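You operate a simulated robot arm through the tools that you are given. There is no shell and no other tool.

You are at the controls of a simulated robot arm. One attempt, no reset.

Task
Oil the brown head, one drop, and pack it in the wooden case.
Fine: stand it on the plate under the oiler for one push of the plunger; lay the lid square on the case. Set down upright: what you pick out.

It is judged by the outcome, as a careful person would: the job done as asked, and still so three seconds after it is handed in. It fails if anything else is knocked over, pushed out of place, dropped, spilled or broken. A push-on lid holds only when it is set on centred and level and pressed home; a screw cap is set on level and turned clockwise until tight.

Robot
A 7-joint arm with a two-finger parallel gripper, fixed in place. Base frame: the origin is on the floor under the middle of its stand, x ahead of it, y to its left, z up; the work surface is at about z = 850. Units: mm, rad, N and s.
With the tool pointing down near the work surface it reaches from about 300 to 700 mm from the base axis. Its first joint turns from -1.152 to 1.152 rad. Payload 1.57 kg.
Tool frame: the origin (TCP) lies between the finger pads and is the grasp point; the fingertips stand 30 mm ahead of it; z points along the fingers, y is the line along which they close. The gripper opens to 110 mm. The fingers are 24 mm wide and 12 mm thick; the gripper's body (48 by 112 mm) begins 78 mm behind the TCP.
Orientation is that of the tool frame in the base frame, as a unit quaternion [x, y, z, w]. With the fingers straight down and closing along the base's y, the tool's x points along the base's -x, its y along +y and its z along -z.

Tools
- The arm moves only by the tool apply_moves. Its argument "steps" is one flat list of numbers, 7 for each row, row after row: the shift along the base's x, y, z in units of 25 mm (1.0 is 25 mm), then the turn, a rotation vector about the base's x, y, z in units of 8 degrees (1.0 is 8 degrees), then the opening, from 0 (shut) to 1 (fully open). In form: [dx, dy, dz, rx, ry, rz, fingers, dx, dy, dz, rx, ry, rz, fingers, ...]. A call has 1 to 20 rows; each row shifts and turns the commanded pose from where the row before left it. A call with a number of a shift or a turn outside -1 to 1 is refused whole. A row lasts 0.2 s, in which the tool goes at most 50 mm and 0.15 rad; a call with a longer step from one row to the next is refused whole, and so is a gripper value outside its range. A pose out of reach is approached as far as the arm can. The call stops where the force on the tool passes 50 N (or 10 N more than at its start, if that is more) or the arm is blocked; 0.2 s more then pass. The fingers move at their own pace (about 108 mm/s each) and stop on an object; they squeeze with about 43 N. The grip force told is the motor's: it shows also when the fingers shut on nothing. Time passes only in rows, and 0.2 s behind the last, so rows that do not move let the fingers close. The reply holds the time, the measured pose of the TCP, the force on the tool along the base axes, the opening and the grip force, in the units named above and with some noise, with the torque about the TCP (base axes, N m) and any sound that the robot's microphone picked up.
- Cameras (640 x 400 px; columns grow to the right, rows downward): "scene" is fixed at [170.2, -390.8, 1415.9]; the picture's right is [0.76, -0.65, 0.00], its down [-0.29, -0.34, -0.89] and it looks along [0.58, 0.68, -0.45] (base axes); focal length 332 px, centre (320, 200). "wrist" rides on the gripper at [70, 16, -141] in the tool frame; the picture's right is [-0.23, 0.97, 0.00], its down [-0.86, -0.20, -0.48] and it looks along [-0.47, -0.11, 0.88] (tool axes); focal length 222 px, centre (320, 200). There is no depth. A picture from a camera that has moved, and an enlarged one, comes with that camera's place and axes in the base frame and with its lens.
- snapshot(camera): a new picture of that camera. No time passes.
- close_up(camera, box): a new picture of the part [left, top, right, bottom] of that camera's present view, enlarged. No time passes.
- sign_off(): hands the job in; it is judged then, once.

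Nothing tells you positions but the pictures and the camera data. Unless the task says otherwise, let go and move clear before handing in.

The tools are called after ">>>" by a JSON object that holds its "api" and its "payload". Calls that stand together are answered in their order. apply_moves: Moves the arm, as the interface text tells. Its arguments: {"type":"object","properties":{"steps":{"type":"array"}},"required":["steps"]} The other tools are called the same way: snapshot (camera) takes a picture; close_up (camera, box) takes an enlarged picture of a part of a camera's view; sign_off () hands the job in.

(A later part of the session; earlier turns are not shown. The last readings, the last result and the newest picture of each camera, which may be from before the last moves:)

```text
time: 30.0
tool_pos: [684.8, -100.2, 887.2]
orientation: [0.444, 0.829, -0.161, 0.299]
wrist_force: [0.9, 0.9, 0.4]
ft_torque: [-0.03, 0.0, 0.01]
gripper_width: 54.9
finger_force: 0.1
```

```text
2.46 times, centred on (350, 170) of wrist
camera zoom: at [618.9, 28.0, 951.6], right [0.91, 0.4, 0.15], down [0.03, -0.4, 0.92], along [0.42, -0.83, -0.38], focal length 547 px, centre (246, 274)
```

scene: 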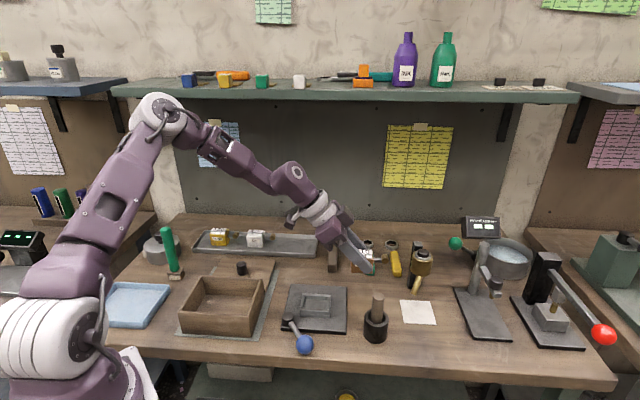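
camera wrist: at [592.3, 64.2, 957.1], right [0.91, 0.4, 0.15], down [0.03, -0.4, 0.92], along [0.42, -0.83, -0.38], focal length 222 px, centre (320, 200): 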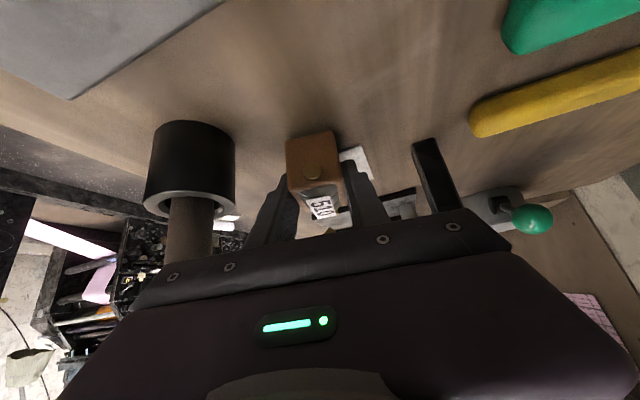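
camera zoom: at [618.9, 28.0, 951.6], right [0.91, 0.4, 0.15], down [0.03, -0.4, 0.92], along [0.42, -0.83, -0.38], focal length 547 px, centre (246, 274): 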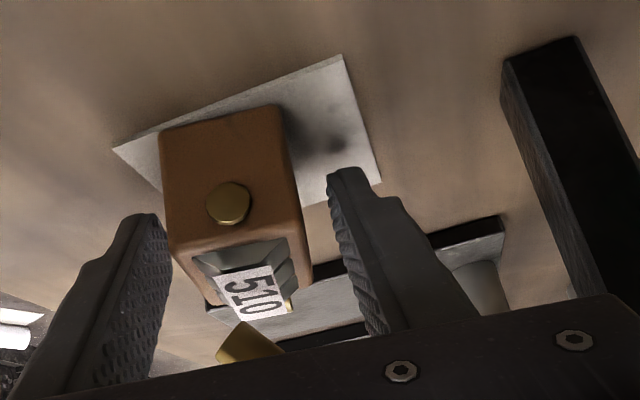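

The head stands free and upright on the plate under the spout. I'm retreating along the tool axis.

>>> {"api": "apply_moves", "payload": {"steps": [-0.15, 0.23, 0.33, 0, 0, 0, 0.5, -0.3, 0.46, 0.66, 0, 0, 0, 0.5, -0.31, 0.469, 0.676, 0, 0, 0, 0.5, -0.31, 0.469, 0.676, 0, 0, 0, 0.5, -0.31, 0.469, 0.676, 0, 0, 0, 0.5, -0.31, 0.469, 0.9, 0, 0, 0, 0.5, -0.31, 0.469, 0.9, 0, 0, 0, 0.5]}}

>>> {"api": "snapshot", "payload": {"camera": "scene"}}

>>> {"api": "close_up", "payload": {"camera": "scene", "box": [365, 240, 465, 330]}}

>>> {"api": "snapshot", "payload": {"camera": "wrist"}}

```text
time: 31.6
tool_pos: [634.8, -26.6, 1008.9]
orientation: [0.444, 0.829, -0.161, 0.299]
wrist_force: [-0.3, -0.5, 0.2]
ft_torque: [-0.01, -0.02, 0.0]
gripper_width: 55.0
finger_force: 0.1
```

```text
taken
```

scene: 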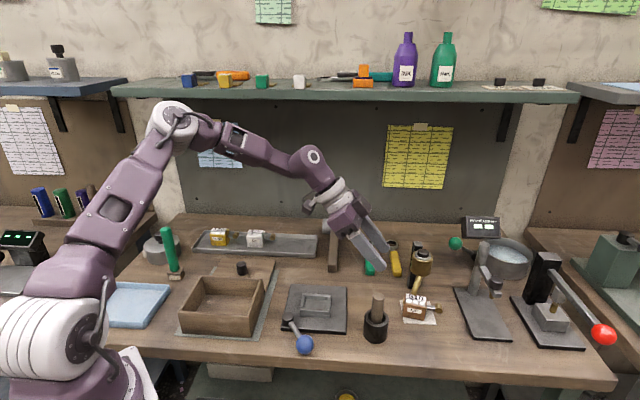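

```text
4.44 times, centred on (415, 285) of scene
camera zoom: at [170.2, -390.8, 1415.9], right [0.76, -0.65, 0.0], down [-0.29, -0.34, -0.89], along [0.58, 0.68, -0.45], focal length 1473 px, centre (-102, -178)
```

zoom: 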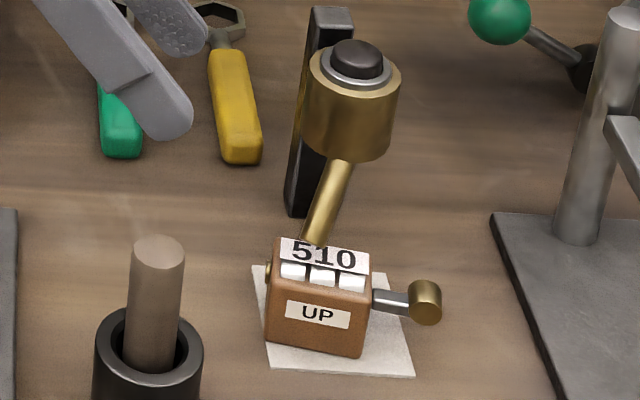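

```text
taken
camera wrist: at [568.0, 103.2, 1072.8], right [0.91, 0.4, 0.14], down [0.03, -0.4, 0.92], along [0.42, -0.83, -0.38], focal length 222 px, centre (320, 200)
```

wrist: 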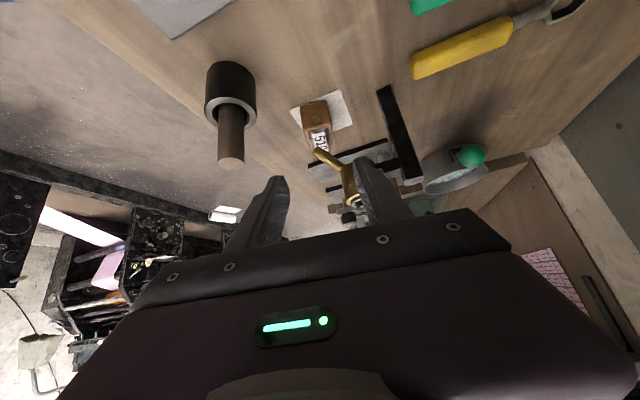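

>>> {"api": "close_up", "payload": {"camera": "wrist", "box": [280, 80, 400, 220]}}

```text
2.86 times, centred on (340, 150) of wrist
camera zoom: at [568.0, 103.2, 1072.8], right [0.91, 0.4, 0.14], down [0.03, -0.4, 0.92], along [0.42, -0.83, -0.38], focal length 635 px, centre (263, 343)
```

zoom: 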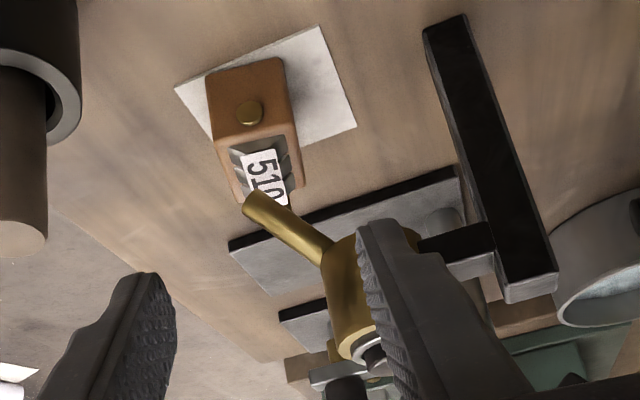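

The head stands upright on the plate under the spout, so the plunger is next. I'm rising clear and re-orienting the tool to point outward so I can see the plunger from above before pressing.

>>> {"api": "apply_moves", "payload": {"steps": [0, 0, 0.8, 0, 0, 0, 0.5, 0, 0, 0.8, 0, 0, 0, 0.5, 0.02, -0.16, 0.16, 0, 0, 0.706, 0.5, 0.02, -0.16, 0.16, 0, 0, 0.706, 0.5, 0.02, -0.16, 0.16, 0, 0, 0.706, 0.5, 0.02, -0.16, 0.16, 0, 0, 0.706, 0.5, 0.02, -0.16, 0.16, 0, 0, 0.706, 0.5, 0.02, -0.16, 0.16, 0, 0, 0.706, 0.5, 0.02, -0.16, 0.16, 0, 0, 0.706, 0.5, 0.02, -0.16, 0.16, 0, 0, 0.706, 0.5, 0.02, -0.16, 0.16, 0, 0, 0.706, 0.5, 0.02, -0.16, 0.16, 0, 0, 0.706, 0.5, 0, 0, 0, 0, 0.625, 0, 0.5, 0, 0, 0, 0, 0.625, 0, 0.5, 0, 0, 0, 0, 0.625, 0, 0.5]}}

>>> {"api": "snapshot", "payload": {"camera": "wrist"}}

>>> {"api": "snapshot", "payload": {"camera": "scene"}}

```text
time: 34.8
tool_pos: [640.6, -65.1, 1087.0]
orientation: [-0.002, 0.977, 0.0, 0.214]
wrist_force: [0.0, -1.1, -0.7]
ft_torque: [0.02, -0.02, -0.02]
gripper_width: 54.8
finger_force: 0.0
```

```text
taken
camera wrist: at [517.5, -49.1, 1187.2], right [0.2, 0.97, 0.1], down [0.58, -0.2, 0.79], along [0.79, -0.1, -0.6], focal length 222 px, centre (320, 200)
```

wrist: 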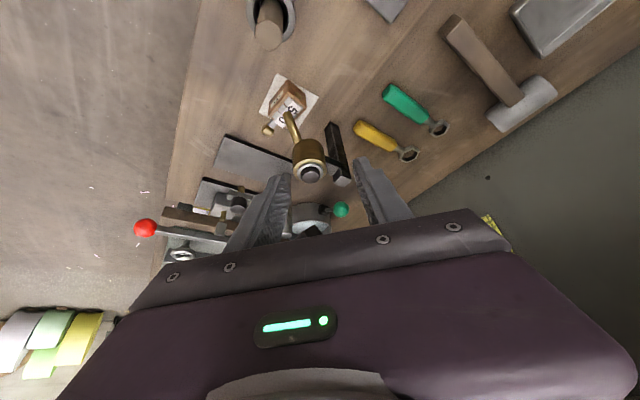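

```text
taken
```

scene: 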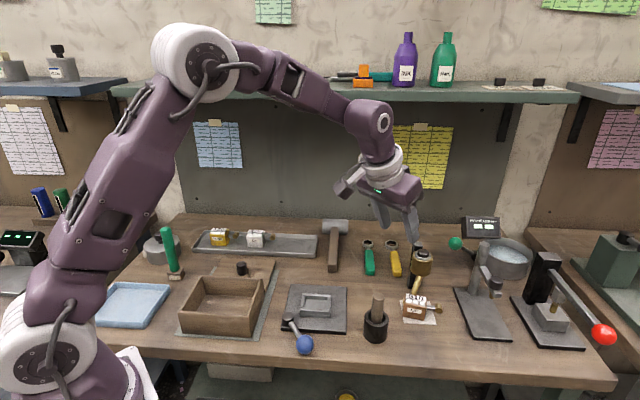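

>>> {"api": "close_up", "payload": {"camera": "wrist", "box": [240, 60, 370, 200]}}

>>> {"api": "close_up", "payload": {"camera": "scene", "box": [395, 235, 445, 325]}}

```text
2.86 times, centred on (305, 130) of wrist
camera zoom: at [517.5, -49.1, 1187.2], right [0.2, 0.97, 0.1], down [0.58, -0.2, 0.79], along [0.79, -0.1, -0.6], focal length 635 px, centre (363, 400)
```

zoom: 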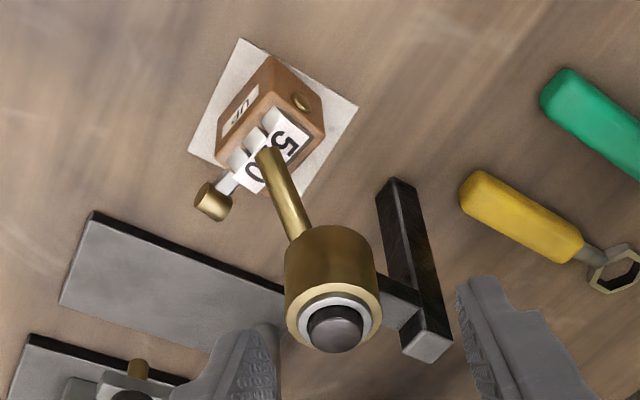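

```text
4.44 times, centred on (420, 280) of scene
camera zoom: at [170.2, -390.8, 1415.9], right [0.76, -0.65, 0.0], down [-0.29, -0.34, -0.89], along [0.58, 0.68, -0.45], focal length 1473 px, centre (-124, -156)
```

zoom: 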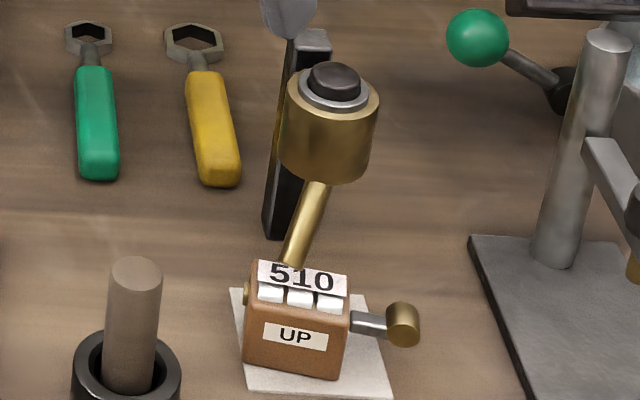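

The plunger cap's top is at about (727.5, -86, 988). From this view the spout tip is over the head's wheels. I'll close the fingers and move above the plunger.

>>> {"api": "apply_moves", "payload": {"steps": [0, 0, 0, 0, 0, 0, 0.2, 0, 0, 0, 0, 0, 0, 0, 0.5, -0.13, 0, 0, 0, 0, 0, 0.7, -0.19, 0, 0, 0, 0, 0, 0.7, -0.19, 0, 0, 0, 0, 0, 0.7, -0.19, 0, 0, 0, 0, 0, 0.576, -0.14, 0, 0, 0, 0, 0, 0, 0, -0.7, 0, 0, 0, 0, 0, 0, -0.7, 0, 0, 0, 0, 0, 0, 0, 0, 0, 0, 0]}}

>>> {"api": "close_up", "payload": {"camera": "scene", "box": [380, 200, 470, 300]}}

>>> {"api": "close_up", "payload": {"camera": "wrist", "box": [240, 80, 400, 220]}}

```text
time: 37.0
tool_pos: [720.8, -86.2, 1053.4]
orientation: [-0.001, 0.977, 0.001, 0.215]
wrist_force: [-0.7, 0.3, -0.8]
ft_torque: [0.02, -0.02, -0.01]
gripper_width: 0.0
finger_force: 21.1
```

```text
4.00 times, centred on (425, 250) of scene
camera zoom: at [170.2, -390.8, 1415.9], right [0.76, -0.65, 0.0], down [-0.29, -0.34, -0.89], along [0.58, 0.68, -0.45], focal length 1326 px, centre (-100, 0)
```

zoom: 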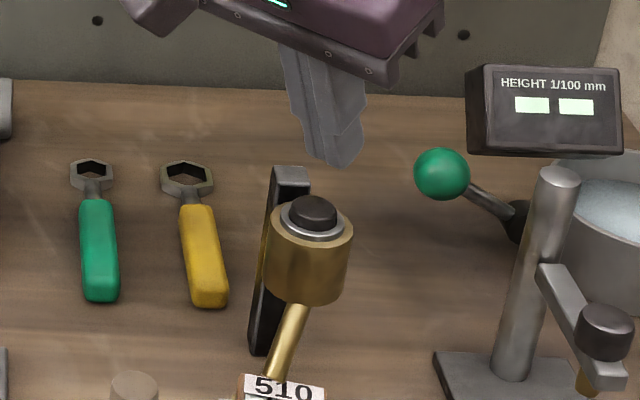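

```text
2.86 times, centred on (320, 150) of wrist
camera zoom: at [596.6, -69.8, 1152.0], right [0.2, 0.97, 0.1], down [0.58, -0.2, 0.79], along [0.79, -0.1, -0.6], focal length 635 px, centre (320, 343)
```

zoom: 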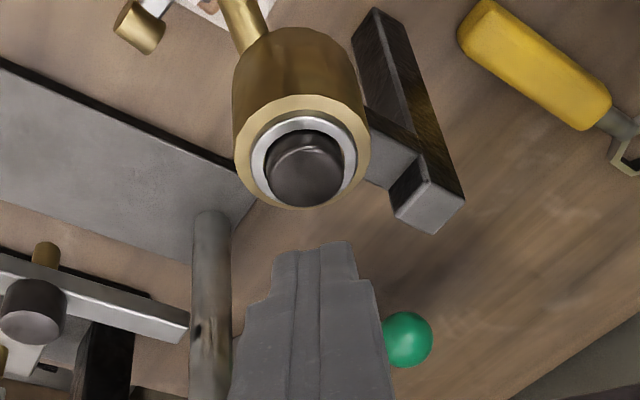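

The fingertips are lined up over the plunger. I'm descending to just above it.

>>> {"api": "apply_moves", "payload": {"steps": [0, 0, -0.4, 0, 0, 0, 0, 0, 0, -0.4, 0, 0, 0, 0, 0, 0, -0.36, 0, 0, 0, 0, 0, 0, 0, 0, 0, 0, 0]}}

>>> {"api": "close_up", "payload": {"camera": "scene", "box": [390, 215, 450, 285]}}

>>> {"api": "close_up", "payload": {"camera": "wrist", "box": [240, 80, 400, 220]}}

```text
time: 38.0
tool_pos: [720.6, -85.9, 1024.8]
orientation: [-0.002, 0.977, 0.001, 0.215]
wrist_force: [0.4, -0.6, 0.9]
ft_torque: [-0.03, -0.02, 0.04]
gripper_width: 0.0
finger_force: 21.6
```

```text
5.71 times, centred on (420, 250) of scene
camera zoom: at [170.2, -390.7, 1415.9], right [0.76, -0.65, 0.0], down [-0.29, -0.34, -0.89], along [0.58, 0.68, -0.45], focal length 1894 px, centre (-251, -86)
```

zoom: 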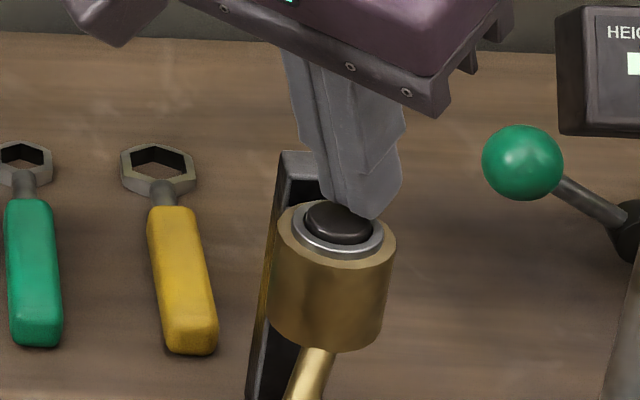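

```text
2.86 times, centred on (320, 150) of wrist
camera zoom: at [597.0, -70.4, 1123.8], right [0.2, 0.97, 0.1], down [0.58, -0.2, 0.79], along [0.79, -0.1, -0.6], focal length 635 px, centre (320, 343)
```

zoom: 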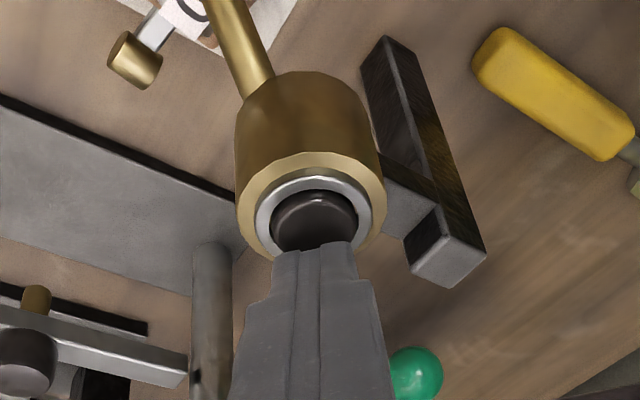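

The tips are just above the cap and centred on it. I'm now pressing down in small steps only, so it stays a single push.

>>> {"api": "apply_moves", "payload": {"steps": [0, 0, -0.1, 0, 0, 0, 0, 0, 0, -0.1, 0, 0, 0, 0, 0, 0, 0, 0, 0, 0, 0]}}

>>> {"api": "close_up", "payload": {"camera": "scene", "box": [390, 215, 450, 285]}}

```text
time: 38.8
tool_pos: [721.4, -86.9, 1020.4]
orientation: [-0.002, 0.976, 0.0, 0.216]
wrist_force: [0.7, -0.7, 5.0]
ft_torque: [-0.04, -0.02, 0.0]
gripper_width: 0.0
finger_force: 21.1
```

```text
5.71 times, centred on (420, 250) of scene
camera zoom: at [170.2, -390.8, 1415.9], right [0.76, -0.65, 0.0], down [-0.29, -0.34, -0.89], along [0.58, 0.68, -0.45], focal length 1894 px, centre (-251, -86)
```

zoom: 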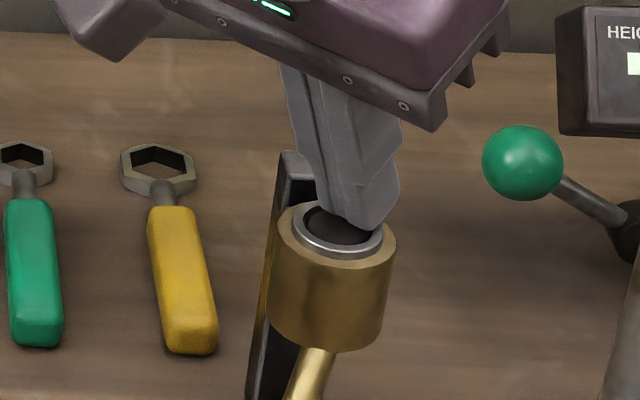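

Contact at 5 N and the cap is starting to sink. I'm continuing the same push.

>>> {"api": "apply_moves", "payload": {"steps": [0, 0, -0.06, 0, 0, 0, 0, 0, 0, -0.06, 0, 0, 0, 0]}}

>>> {"api": "close_up", "payload": {"camera": "scene", "box": [390, 215, 450, 285]}}

>>> {"api": "close_up", "payload": {"camera": "scene", "box": [390, 270, 450, 330]}}

```text
time: 39.4
tool_pos: [721.0, -86.7, 1018.2]
orientation: [-0.001, 0.976, 0.0, 0.217]
wrist_force: [-7.2, 3.6, 24.8]
ft_torque: [0.1, 0.21, -0.12]
gripper_width: 0.2
finger_force: 21.8
```

```text
5.71 times, centred on (420, 250) of scene
camera zoom: at [169.4, -390.6, 1416.0], right [0.76, -0.65, 0.0], down [-0.29, -0.34, -0.89], along [0.58, 0.68, -0.45], focal length 1894 px, centre (-251, -86)
```

zoom: 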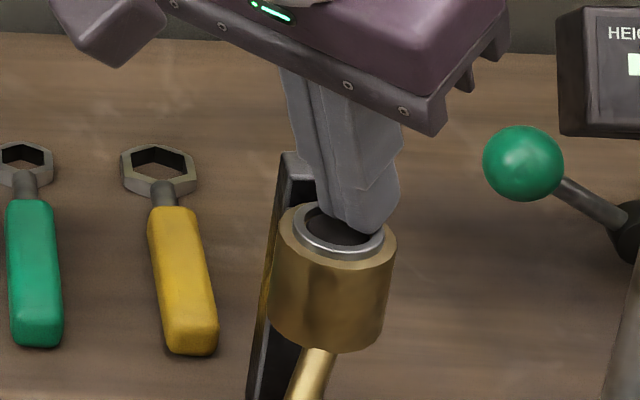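

```text
6.67 times, centred on (420, 300) of scene
camera zoom: at [169.4, -390.6, 1416.0], right [0.76, -0.65, 0.0], down [-0.29, -0.34, -0.89], along [0.58, 0.68, -0.45], focal length 2210 px, centre (-347, -467)
```

zoom: 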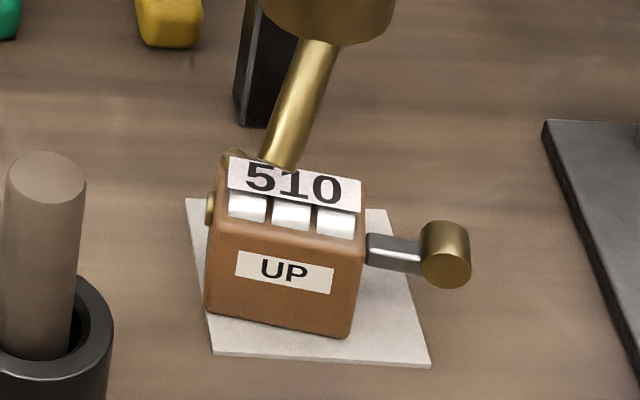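

>>> {"api": "close_up", "payload": {"camera": "scene", "box": [400, 285, 430, 310]}}

>>> {"api": "snapshot", "payload": {"camera": "wrist"}}

>>> {"api": "close_up", "payload": {"camera": "wrist", "box": [240, 80, 400, 220]}}

```text
16.00 times, centred on (415, 298) of scene
camera zoom: at [169.4, -390.6, 1416.0], right [0.76, -0.65, 0.0], down [-0.29, -0.34, -0.89], along [0.58, 0.68, -0.45], focal length 5304 px, centre (-1200, -1360)
```

zoom: 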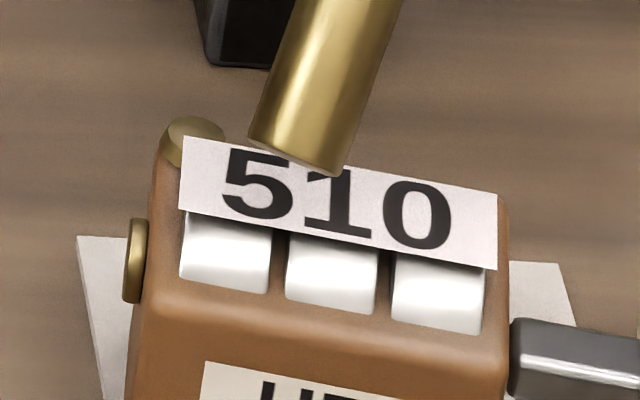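

```text
taken
camera wrist: at [596.2, -70.5, 1117.1], right [0.2, 0.97, 0.1], down [0.57, -0.2, 0.8], along [0.79, -0.1, -0.6], focal length 222 px, centre (320, 200)
```

wrist: 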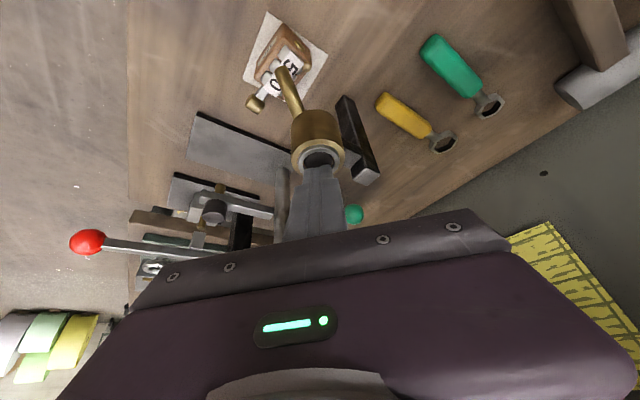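

```text
2.86 times, centred on (320, 150) of wrist
camera zoom: at [596.2, -70.5, 1117.1], right [0.2, 0.97, 0.1], down [0.57, -0.2, 0.8], along [0.79, -0.1, -0.6], focal length 635 px, centre (320, 343)
```

zoom: 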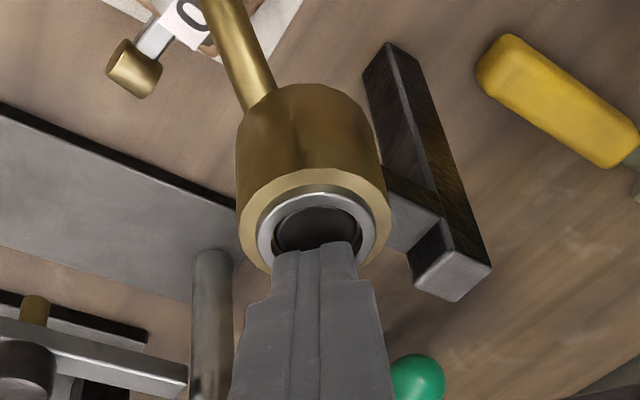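

At about 25 N the cap is fully recessed, and an amber drop has appeared on the head's top. That completes the single push, so I'm lifting straight off without touching the plunger again.

>>> {"api": "apply_moves", "payload": {"steps": [0, 0, 0.4, 0, 0, 0, 0, 0, 0, 0.8, 0, 0, 0, 0, 0, 0, 1, 0, 0, 0, 0, 0, 0, 1, 0, 0, 0, 0]}}

>>> {"api": "close_up", "payload": {"camera": "scene", "box": [390, 235, 450, 330]}}

>>> {"api": "close_up", "payload": {"camera": "scene", "box": [400, 285, 430, 310]}}

>>> {"api": "close_up", "payload": {"camera": "wrist", "box": [220, 0, 360, 120]}}

```text
time: 40.4
tool_pos: [720.7, -85.2, 1096.1]
orientation: [-0.001, 0.977, 0.001, 0.215]
wrist_force: [0.2, -0.4, 0.4]
ft_torque: [-0.04, 0.01, 0.02]
gripper_width: 0.2
finger_force: 20.7
```

```text
4.21 times, centred on (420, 282) of scene
camera zoom: at [170.2, -390.8, 1415.9], right [0.76, -0.65, 0.0], down [-0.29, -0.34, -0.89], along [0.58, 0.68, -0.45], focal length 1396 px, centre (-101, -147)
```

zoom: 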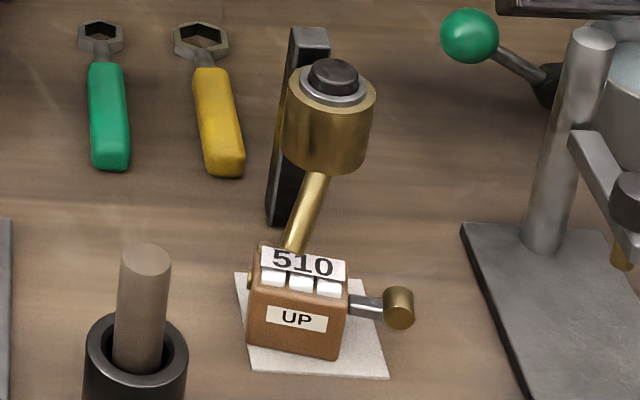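

```text
16.00 times, centred on (415, 298) of scene
camera zoom: at [170.2, -390.8, 1415.9], right [0.76, -0.65, 0.0], down [-0.29, -0.34, -0.89], along [0.58, 0.68, -0.45], focal length 5304 px, centre (-1200, -1360)
```

zoom: 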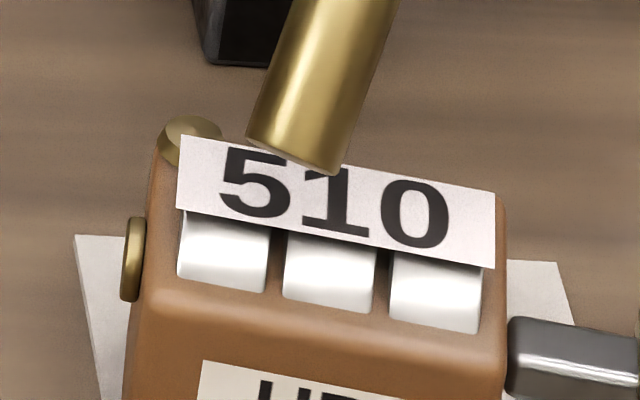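

```text
3.33 times, centred on (290, 60) of wrist
camera zoom: at [596.7, -69.2, 1195.8], right [0.2, 0.97, 0.1], down [0.58, -0.2, 0.79], along [0.79, -0.11, -0.6], focal length 740 px, centre (420, 667)
```

zoom: 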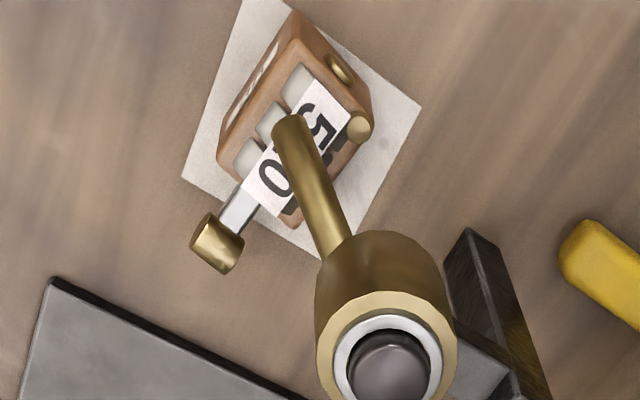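

One drop is on the head and the plunger has sprung back. I'm retracing the path to the staging pose to pick the head up again with the same grasp.

>>> {"api": "apply_moves", "payload": {"steps": [-0.5, 0.13, 0, 0, 0, 0, 0, -0.7, 0.18, 0, 0, 0, 0, 0, -0.7, 0.18, 0, 0, 0, 0, 0, -0.7, 0.18, 0, 0, 0, 0, 0.2, -0.6, 0.13, 0, 0, 0, 0, 0.5, 0, 0, 0, 0, -0.625, 0, 0.5, 0, 0, 0, 0, -0.625, 0, 0.5, 0, 0, 0, 0, -0.625, 0, 0.5, -0.02, 0.16, -0.16, 0, 0, -0.706, 0.5, -0.02, 0.16, -0.16, 0, 0, -0.706, 0.5, -0.02, 0.16, -0.16, 0, 0, -0.706, 0.5, -0.02, 0.16, -0.16, 0, 0, -0.706, 0.5, -0.02, 0.16, -0.16, 0, 0, -0.706, 0.5, -0.02, 0.16, -0.16, 0, 0, -0.706, 0.5, -0.02, 0.16, -0.16, 0, 0, -0.706, 0.5, -0.02, 0.16, -0.16, 0, 0, -0.706, 0.5, -0.02, 0.16, -0.16, 0, 0, -0.706, 0.5, -0.02, 0.16, -0.16, 0, 0, -0.706, 0.5, 0, 0, -0.8, 0, 0, 0, 0.5, 0, 0, -0.8, 0, 0, 0, 0.5]}}

>>> {"api": "snapshot", "payload": {"camera": "wrist"}}

>>> {"api": "snapshot", "payload": {"camera": "scene"}}

```text
time: 44.6
tool_pos: [635.4, -26.7, 1016.3]
orientation: [0.443, 0.829, -0.161, 0.301]
wrist_force: [0.6, -0.6, -0.2]
ft_torque: [0.0, -0.02, 0.0]
gripper_width: 55.2
finger_force: 0.1
```

```text
taken
camera wrist: at [568.1, 102.9, 1080.3], right [0.91, 0.4, 0.15], down [0.03, -0.4, 0.92], along [0.42, -0.83, -0.38], focal length 222 px, centre (320, 200)
```

wrist: 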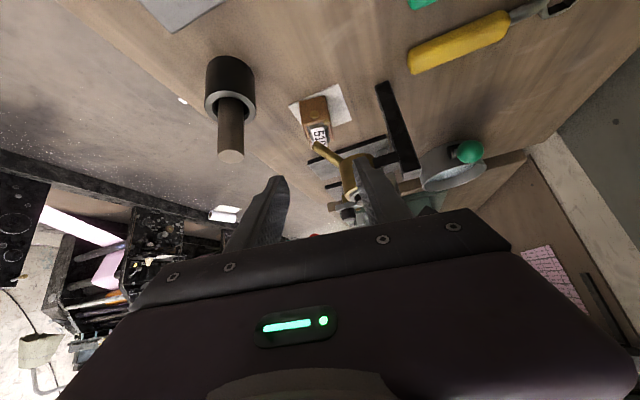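

```text
taken
```

scene: 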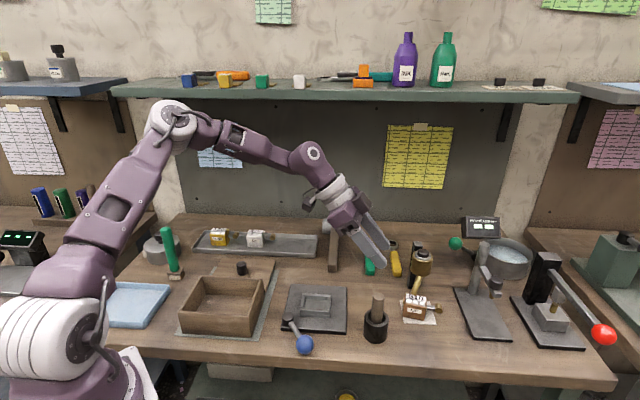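

>>> {"api": "apply_moves", "payload": {"steps": [0.04, 0.07, -0.24, 0, 0, 0, 0.5, 0.31, -0.469, -0.9, 0, 0, 0, 0.5, 0.31, -0.469, -0.9, 0, 0, 0, 0.5, 0.31, -0.469, -0.676, 0, 0, 0, 0.5, 0, 0, 0, 0, 0, 0, 0.5]}}

>>> {"api": "close_up", "payload": {"camera": "wrist", "box": [200, 60, 480, 240]}}

>>> {"api": "close_up", "payload": {"camera": "scene", "box": [365, 230, 465, 330]}}

```text
time: 45.8
tool_pos: [659.5, -58.8, 947.6]
orientation: [0.443, 0.829, -0.16, 0.3]
wrist_force: [0.7, 0.3, 0.1]
ft_torque: [-0.06, -0.01, -0.01]
gripper_width: 54.9
finger_force: 0.0
```

```text
2.22 times, centred on (340, 150) of wrist
camera zoom: at [592.7, 69.9, 1010.7], right [0.91, 0.4, 0.15], down [0.03, -0.4, 0.92], along [0.42, -0.83, -0.38], focal length 494 px, centre (276, 311)
```

zoom: 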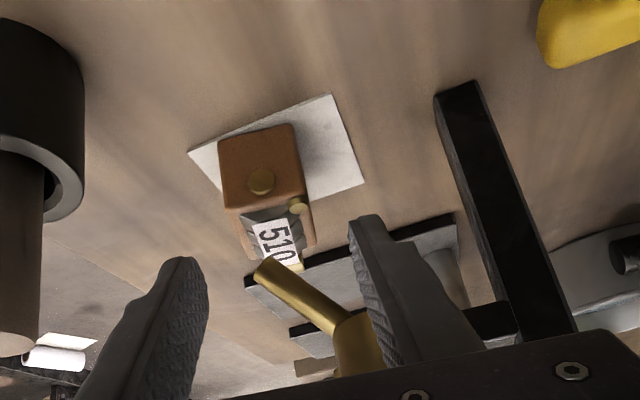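

```text
4.00 times, centred on (415, 280) of scene
camera zoom: at [170.2, -390.8, 1415.9], right [0.76, -0.65, 0.0], down [-0.29, -0.34, -0.89], along [0.58, 0.68, -0.45], focal length 1326 px, centre (-60, -120)
```

zoom: 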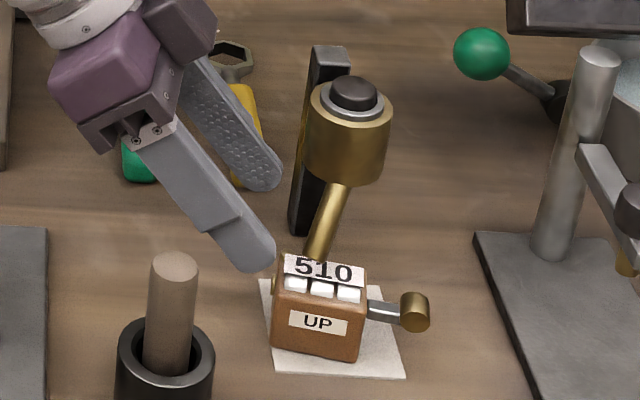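

>>> {"api": "apply_moves", "payload": {"steps": [0.31, -0.475, -0.67, 0, 0, 0, 0.5, 0.31, -0.475, -0.67, 0, 0, 0, 0.5, 0.3, -0.47, -0.65, 0, 0, 0, 0.5, 0.15, -0.25, -0.31, 0, 0, 0, 0.5, 0, 0, 0, 0, 0, 0, 0.5]}}

>>> {"api": "close_up", "payload": {"camera": "wrist", "box": [220, 100, 480, 240]}}

>>> {"api": "close_up", "payload": {"camera": "scene", "box": [365, 230, 465, 330]}}

```text
time: 47.0
tool_pos: [686.4, -102.3, 890.5]
orientation: [0.444, 0.829, -0.16, 0.3]
wrist_force: [0.5, -0.4, 1.3]
ft_torque: [-0.01, -0.03, -0.01]
gripper_width: 54.9
finger_force: 0.1
```

```text
2.46 times, centred on (350, 170) of wrist
camera zoom: at [619.1, 27.1, 954.7], right [0.91, 0.4, 0.15], down [0.03, -0.4, 0.92], along [0.42, -0.83, -0.38], focal length 547 px, centre (246, 274)
```

zoom: 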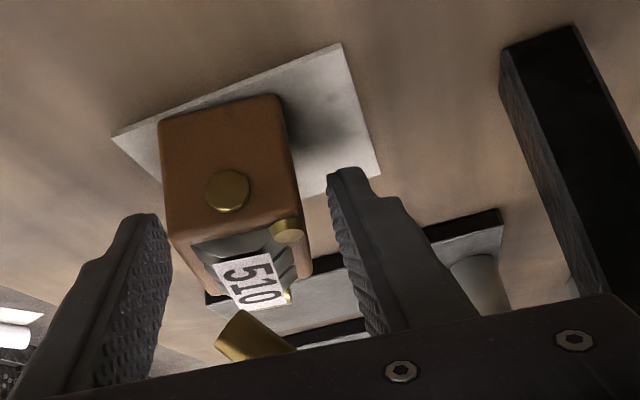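

```text
4.00 times, centred on (415, 280) of scene
camera zoom: at [170.2, -390.8, 1415.9], right [0.76, -0.65, 0.0], down [-0.29, -0.34, -0.89], along [0.58, 0.68, -0.45], focal length 1326 px, centre (-60, -120)
```

zoom: 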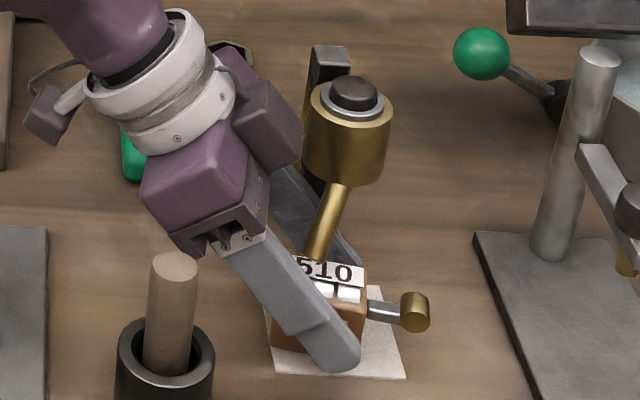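

Same straddle as before. I'm closing, lifting only about 2.5 mm, and sliding back out horizontally from under the spout.

>>> {"api": "apply_moves", "payload": {"steps": [0, 0, 0, 0, 0, 0, 0.2, 0, 0, 0, 0, 0, 0, 0, 0, 0, 0, 0, 0, 0, 0, 0, 0, 0, 0, 0, 0, 0]}}

>>> {"api": "apply_moves", "payload": {"steps": [0, 0, 0.05, 0, 0, 0, 0, 0, 0, 0.06, 0, 0, 0, 0, 0, 0, 0, 0, 0, 0, 0]}}

>>> {"api": "close_up", "payload": {"camera": "wrist", "box": [220, 100, 480, 240]}}

>>> {"api": "close_up", "payload": {"camera": "scene", "box": [365, 230, 465, 330]}}

```text
time: 48.0
tool_pos: [685.9, -101.8, 891.1]
orientation: [0.443, 0.829, -0.161, 0.3]
wrist_force: [0.3, 0.2, 0.1]
ft_torque: [-0.04, 0.0, -0.03]
gripper_width: 35.3
finger_force: 42.4
```

```text
time: 48.8
tool_pos: [686.3, -103.1, 894.0]
orientation: [0.443, 0.83, -0.16, 0.3]
wrist_force: [-0.3, 0.7, -1.1]
ft_torque: [0.01, 0.03, 0.0]
gripper_width: 35.6
finger_force: 42.0
```

```text
2.46 times, centred on (350, 170) of wrist
camera zoom: at [619.3, 27.3, 957.6], right [0.91, 0.4, 0.15], down [0.03, -0.4, 0.92], along [0.42, -0.83, -0.38], focal length 547 px, centre (246, 274)
```

zoom: 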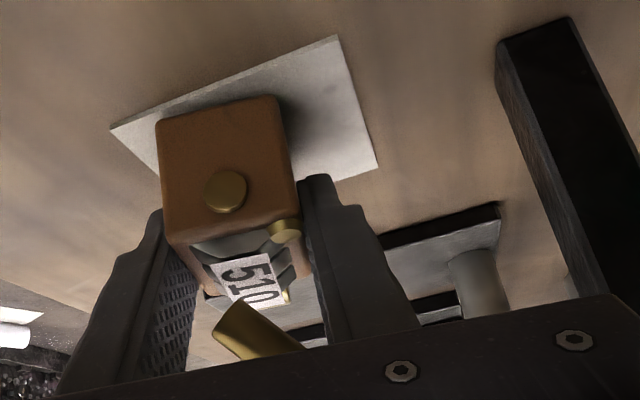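

```text
4.00 times, centred on (415, 280) of scene
camera zoom: at [170.3, -390.8, 1415.9], right [0.76, -0.65, 0.0], down [-0.29, -0.34, -0.89], along [0.58, 0.68, -0.45], focal length 1326 px, centre (-60, -120)
```

zoom: 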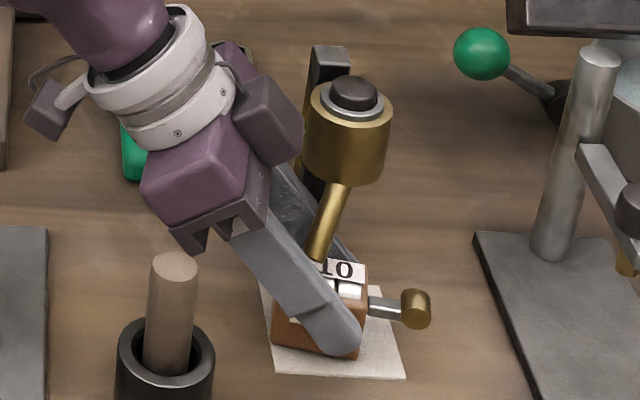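

>>> {"api": "apply_moves", "payload": {"steps": [-0.11, 0.166, 0, 0, 0, 0, 0, -0.22, 0.333, 0, 0, 0, 0, 0, -0.33, 0.5, 0, 0, 0, 0, 0, -0.4, 0.6, 0, 0, 0, 0, 0, -0.44, 0.666, 0.1, 0, 0, 0, 0, -0.44, 0.666, 0.3, 0, 0, 0, 0, -0.2, 0.3, 0.6, 0, 0, 0, 0, 0, 0, 0.9, 0, 0, 0, 0, 0, 0, 0.9, 0, 0, 0, 0, 0, 0, 0.9, 0, 0, 0, 0, 0, 0, 0.5, 0, 0, 0, 0]}}

>>> {"api": "snapshot", "payload": {"camera": "scene"}}

>>> {"api": "close_up", "payload": {"camera": "scene", "box": [150, 220, 330, 360]}}

>>> {"api": "snapshot", "payload": {"camera": "wrist"}}

```text
time: 51.2
tool_pos: [633.1, -20.0, 999.7]
orientation: [0.443, 0.829, -0.16, 0.301]
wrist_force: [-1.2, -0.4, -1.6]
ft_torque: [-0.02, -0.02, -0.01]
gripper_width: 35.3
finger_force: 42.8
```

```text
taken
```

scene: 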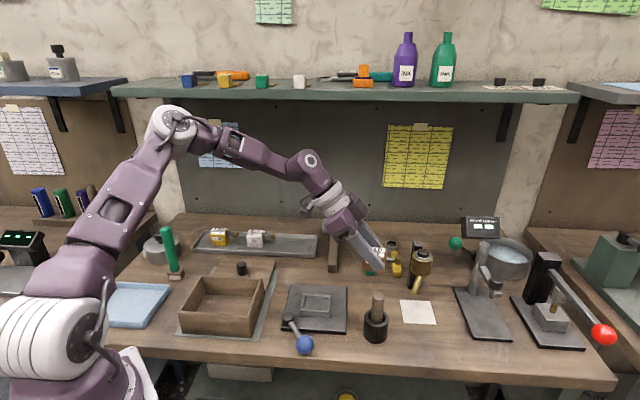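

```text
2.86 times, centred on (240, 290) of scene
camera zoom: at [170.3, -390.8, 1415.9], right [0.76, -0.65, 0.0], down [-0.29, -0.34, -0.89], along [0.58, 0.68, -0.45], focal length 947 px, centre (549, -57)
```

zoom: 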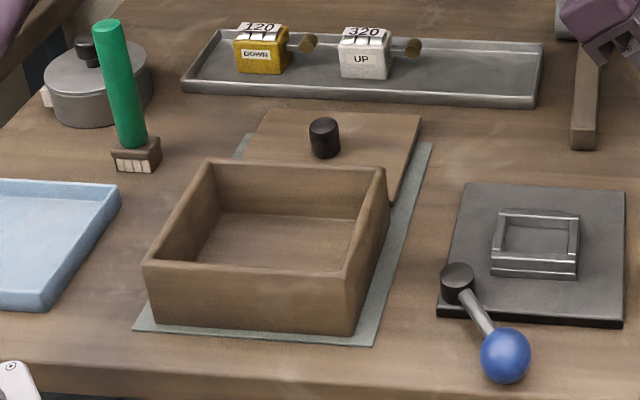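

```text
taken
camera wrist: at [566.1, 109.6, 1063.5], right [0.91, 0.4, 0.15], down [0.03, -0.4, 0.92], along [0.42, -0.83, -0.38], focal length 222 px, centre (320, 200)
```

wrist: 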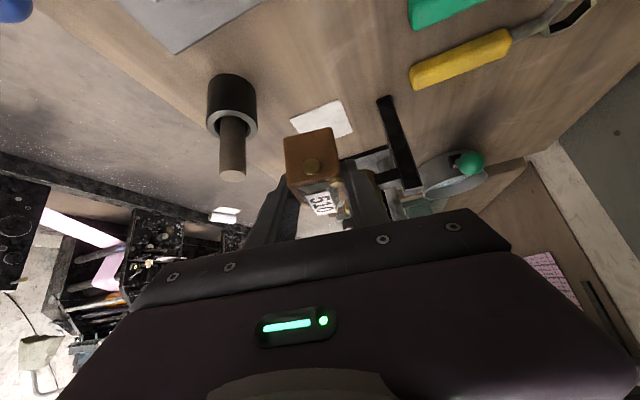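

The head is out from under the spout and nothing was disturbed. The case is centred at about (367, 159) with its rim at z of about 914 and its long axis at -44 deg. I'm carrying the head toward it at a safe height.

>>> {"api": "apply_moves", "payload": {"steps": [-0.4, 0.27, 0.1, 0, 0, 0.11, 0, -0.789, 0.539, 0.1, 0, 0, 0.11, 0, -0.789, 0.539, 0, 0, 0, 0.11, 0, -0.789, 0.539, 0, 0, 0, 0.11, 0, -0.789, 0.539, 0, 0, 0, 0.11, 0, -0.789, 0.539, 0, 0, 0, 0.11, 0, -0.789, 0.539, 0, 0, 0, 0.11, 0, -0.789, 0.539, 0, 0, 0, 0.11, 0]}}

>>> {"api": "snapshot", "payload": {"camera": "scene"}}

>>> {"api": "snapshot", "payload": {"camera": "wrist"}}

```text
time: 53.0
tool_pos: [486.1, 82.1, 1004.4]
orientation: [0.39, 0.855, -0.141, 0.31]
wrist_force: [-0.6, 0.9, -1.1]
ft_torque: [-0.02, 0.02, 0.02]
gripper_width: 35.2
finger_force: 42.6
```

```text
taken
```

scene: 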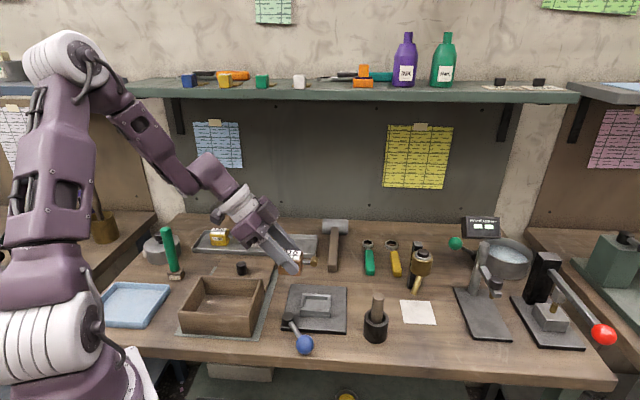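

```text
taken
camera wrist: at [402.5, 201.3, 1068.1], right [0.85, 0.51, 0.15], down [0.08, -0.4, 0.92], along [0.52, -0.77, -0.38], focal length 222 px, centre (320, 200)
```

wrist: 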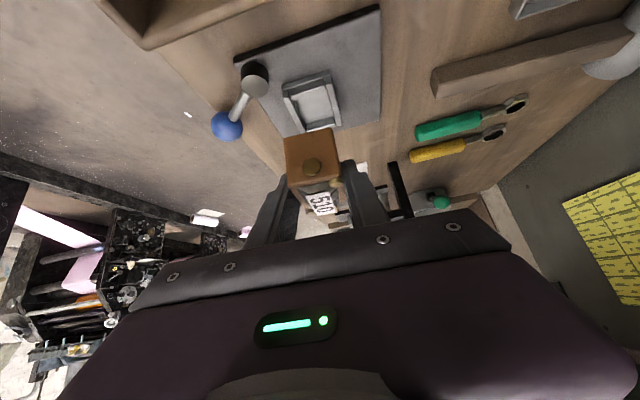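

>>> {"api": "apply_moves", "payload": {"steps": [-0.737, 0.494, 0, 0, 0, 0.09, 0, -0.737, 0.494, 0, 0, 0, 0.09, 0, -0.737, 0.494, 0, 0, 0, 0.09, 0, -0.737, 0.494, 0, 0, 0, 0.09, 0, -0.737, 0.494, 0, 0, 0, 0.09, 0, -0.737, 0.494, 0, 0, 0, 0.09, 0, -0.737, 0.494, 0, 0, 0, 0.09, 0, 0, 0, 0, 0, 0, 0, 0]}}

>>> {"api": "snapshot", "payload": {"camera": "scene"}}

>>> {"api": "snapshot", "payload": {"camera": "wrist"}}

```text
time: 54.8
tool_pos: [356.9, 167.2, 1002.0]
orientation: [0.353, 0.871, -0.129, 0.316]
wrist_force: [0.3, 0.7, -1.3]
ft_torque: [-0.02, -0.03, 0.0]
gripper_width: 35.4
finger_force: 42.4
```

```text
taken
```

scene: 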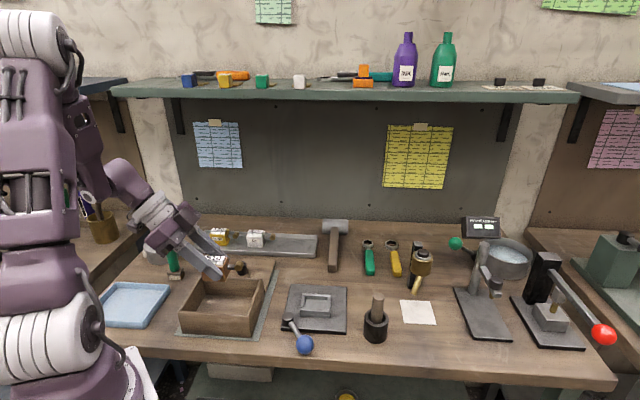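

```text
taken
camera wrist: at [264.2, 280.1, 1066.5], right [0.8, 0.58, 0.15], down [0.11, -0.39, 0.92], along [0.58, -0.72, -0.38], focal length 222 px, centre (320, 200)
```

wrist: 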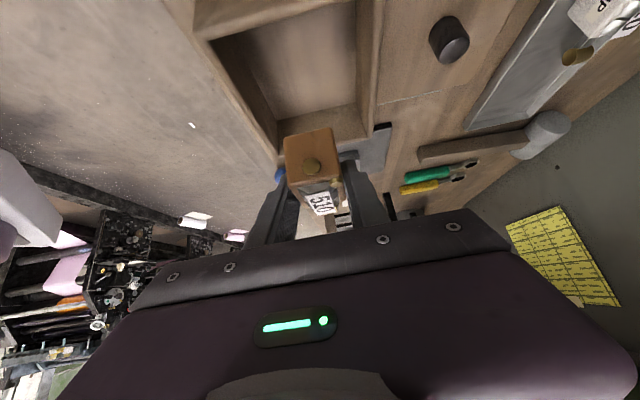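

>>> {"api": "close_up", "payload": {"camera": "wrist", "box": [150, 0, 480, 210]}}

>>> {"api": "close_up", "payload": {"camera": "scene", "box": [140, 190, 300, 350]}}

```text
1.90 times, centred on (315, 105) of wrist
camera zoom: at [264.2, 280.1, 1066.5], right [0.8, 0.58, 0.15], down [0.11, -0.39, 0.92], along [0.58, -0.72, -0.38], focal length 423 px, centre (330, 381)
```

zoom: 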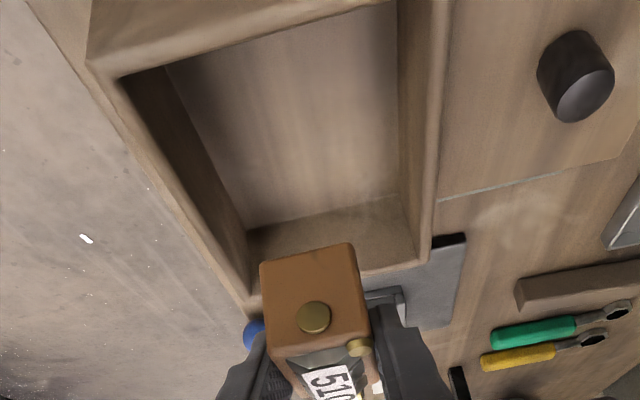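

```text
2.50 times, centred on (220, 270) of scene
camera zoom: at [170.2, -390.7, 1415.9], right [0.76, -0.65, 0.0], down [-0.29, -0.34, -0.89], along [0.58, 0.68, -0.45], focal length 829 px, centre (570, 25)
```

zoom: 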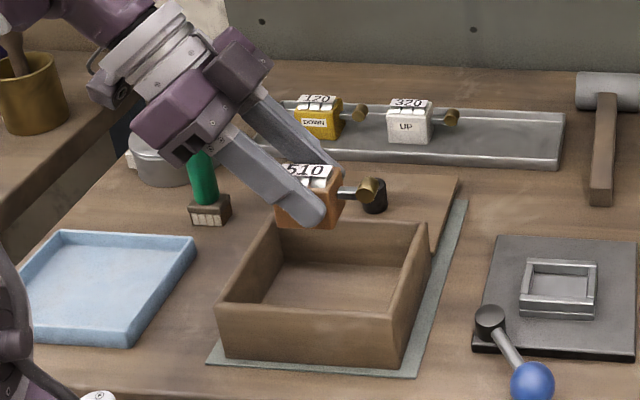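

>>> {"api": "close_up", "payload": {"camera": "scene", "box": [170, 260, 230, 345]}}

>>> {"api": "close_up", "payload": {"camera": "scene", "box": [220, 260, 280, 345]}}

```text
4.71 times, centred on (200, 302) of scene
camera zoom: at [170.2, -390.7, 1415.9], right [0.76, -0.65, 0.0], down [-0.29, -0.34, -0.89], along [0.58, 0.68, -0.45], focal length 1560 px, centre (885, -282)
```

zoom: 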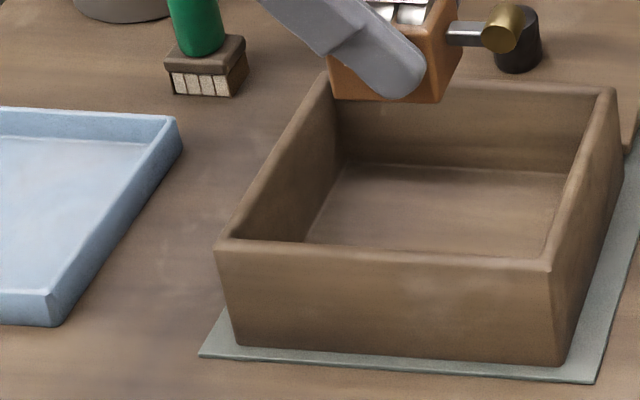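

```text
4.71 times, centred on (250, 302) of scene
camera zoom: at [170.2, -390.7, 1415.9], right [0.76, -0.65, 0.0], down [-0.29, -0.34, -0.89], along [0.58, 0.68, -0.45], focal length 1560 px, centre (649, -282)
```

zoom: 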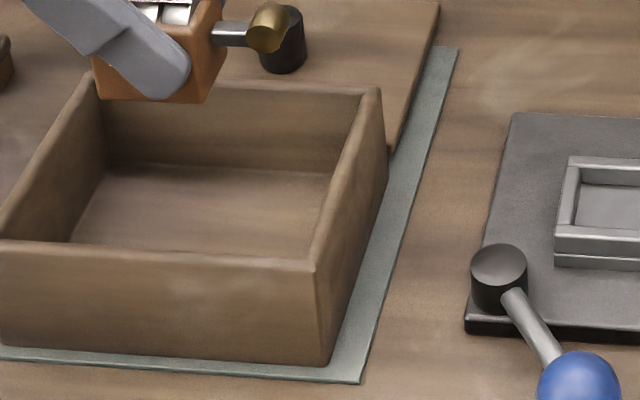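

The two cameras place the case slightly differently, so I trust the closer wrist view: case centre at about (360, 167), rim z of about 910. I'm shifting a few millimetres left so the knob has room, then lowering into the case.

>>> {"api": "apply_moves", "payload": {"steps": [-0.11, 0.15, 0, 0, 0, 0, 0, -0.11, 0.14, -0.4, 0, 0, 0, 0, 0, 0, -0.8, 0, 0, 0, 0, 0, 0, -0.8, 0, 0, 0, 0, 0, 0, -0.6, 0, 0, 0, 0, 0, 0, -0.4, 0, 0, 0, 0, 0, 0, 0, 0, 0, 0, 0]}}

>>> {"api": "close_up", "payload": {"camera": "wrist", "box": [150, 0, 480, 230]}}

>>> {"api": "close_up", "payload": {"camera": "scene", "box": [140, 210, 300, 350]}}

```text
time: 56.4
tool_pos: [365.6, 184.4, 947.3]
orientation: [0.353, 0.872, -0.13, 0.314]
wrist_force: [0.5, -0.9, -2.1]
ft_torque: [-0.01, -0.02, -0.03]
gripper_width: 35.2
finger_force: 42.5
out of reach, approached as far as the arm can: row 4, 5, 6
```

```text
1.74 times, centred on (315, 115) of wrist
camera zoom: at [273.8, 297.7, 1011.6], right [0.81, 0.58, 0.14], down [0.12, -0.39, 0.92], along [0.58, -0.72, -0.38], focal length 386 px, centre (329, 348)
```

zoom: 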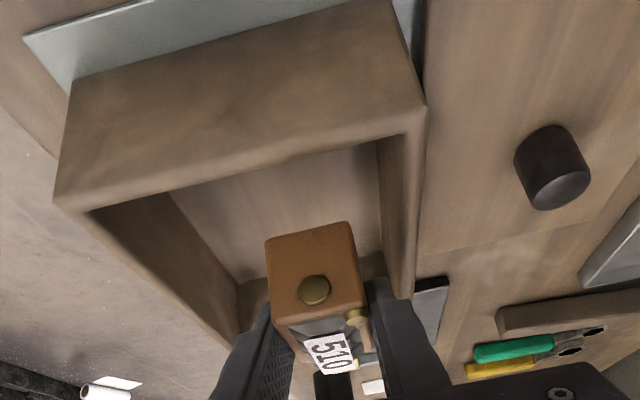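

```text
2.86 times, centred on (220, 280) of scene
camera zoom: at [170.3, -390.7, 1415.9], right [0.76, -0.65, 0.0], down [-0.29, -0.34, -0.89], along [0.58, 0.68, -0.45], focal length 947 px, centre (606, -29)
```

zoom: 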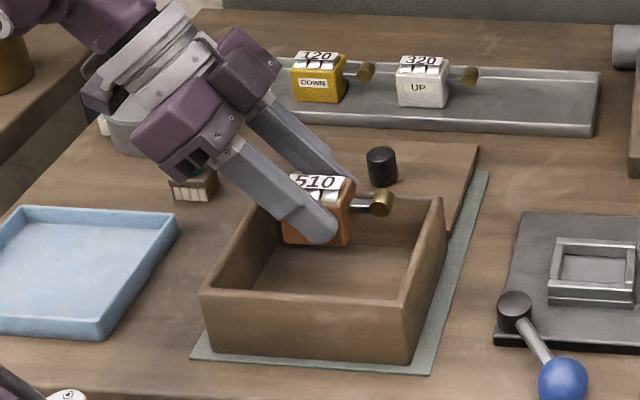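

The arm can't reach down at this tool azimuth so close to the base: the move was cut short with the head still at rim height. I'm raising back up and trying a different azimuth over the case.

>>> {"api": "apply_moves", "payload": {"steps": [0, 0, 0.6, 0, 0, 0, 0, 0, 0, 0.8, 0, 0, 0, 0, 0, 0, 0.8, 0, 0, 0, 0, 0, 0, 0, 0, 0, -0.6, 0, 0, 0, 0, 0, 0, -0.6, 0, 0, 0, 0, 0, 0, -0.6, 0, 0, 0, 0, 0, 0, -0.6, 0, 0, 0, 0, 0, 0, -0.6, 0, 0, 0, 0, 0, 0, -0.6, 0]}}

>>> {"api": "snapshot", "payload": {"camera": "wrist"}}

>>> {"api": "snapshot", "payload": {"camera": "scene"}}

```text
time: 58.4
tool_pos: [365.4, 185.4, 1001.2]
orientation: [0.559, 0.755, -0.203, 0.274]
wrist_force: [-0.2, 0.0, -1.8]
ft_torque: [0.0, 0.01, 0.02]
gripper_width: 35.5
finger_force: 41.9
```

```text
taken
camera wrist: at [337.9, 328.4, 1065.9], right [0.98, 0.12, 0.14], down [-0.09, -0.39, 0.92], along [0.16, -0.91, -0.38], focal length 222 px, centre (320, 200)
```

wrist: 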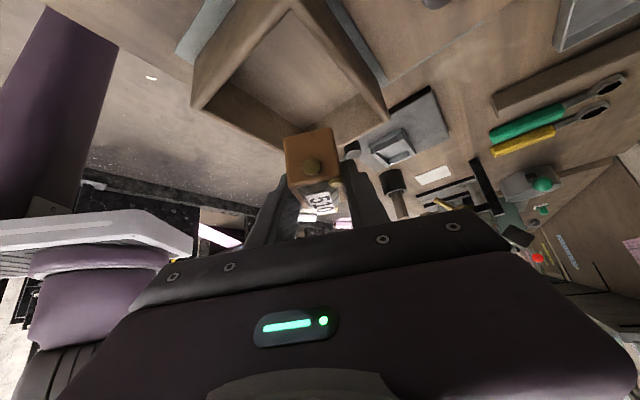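

```text
taken
```

scene: 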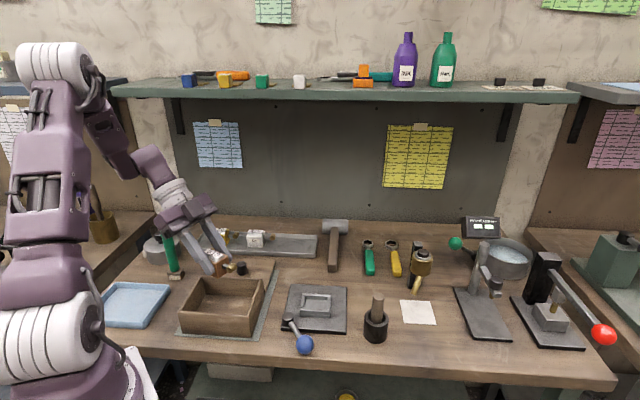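

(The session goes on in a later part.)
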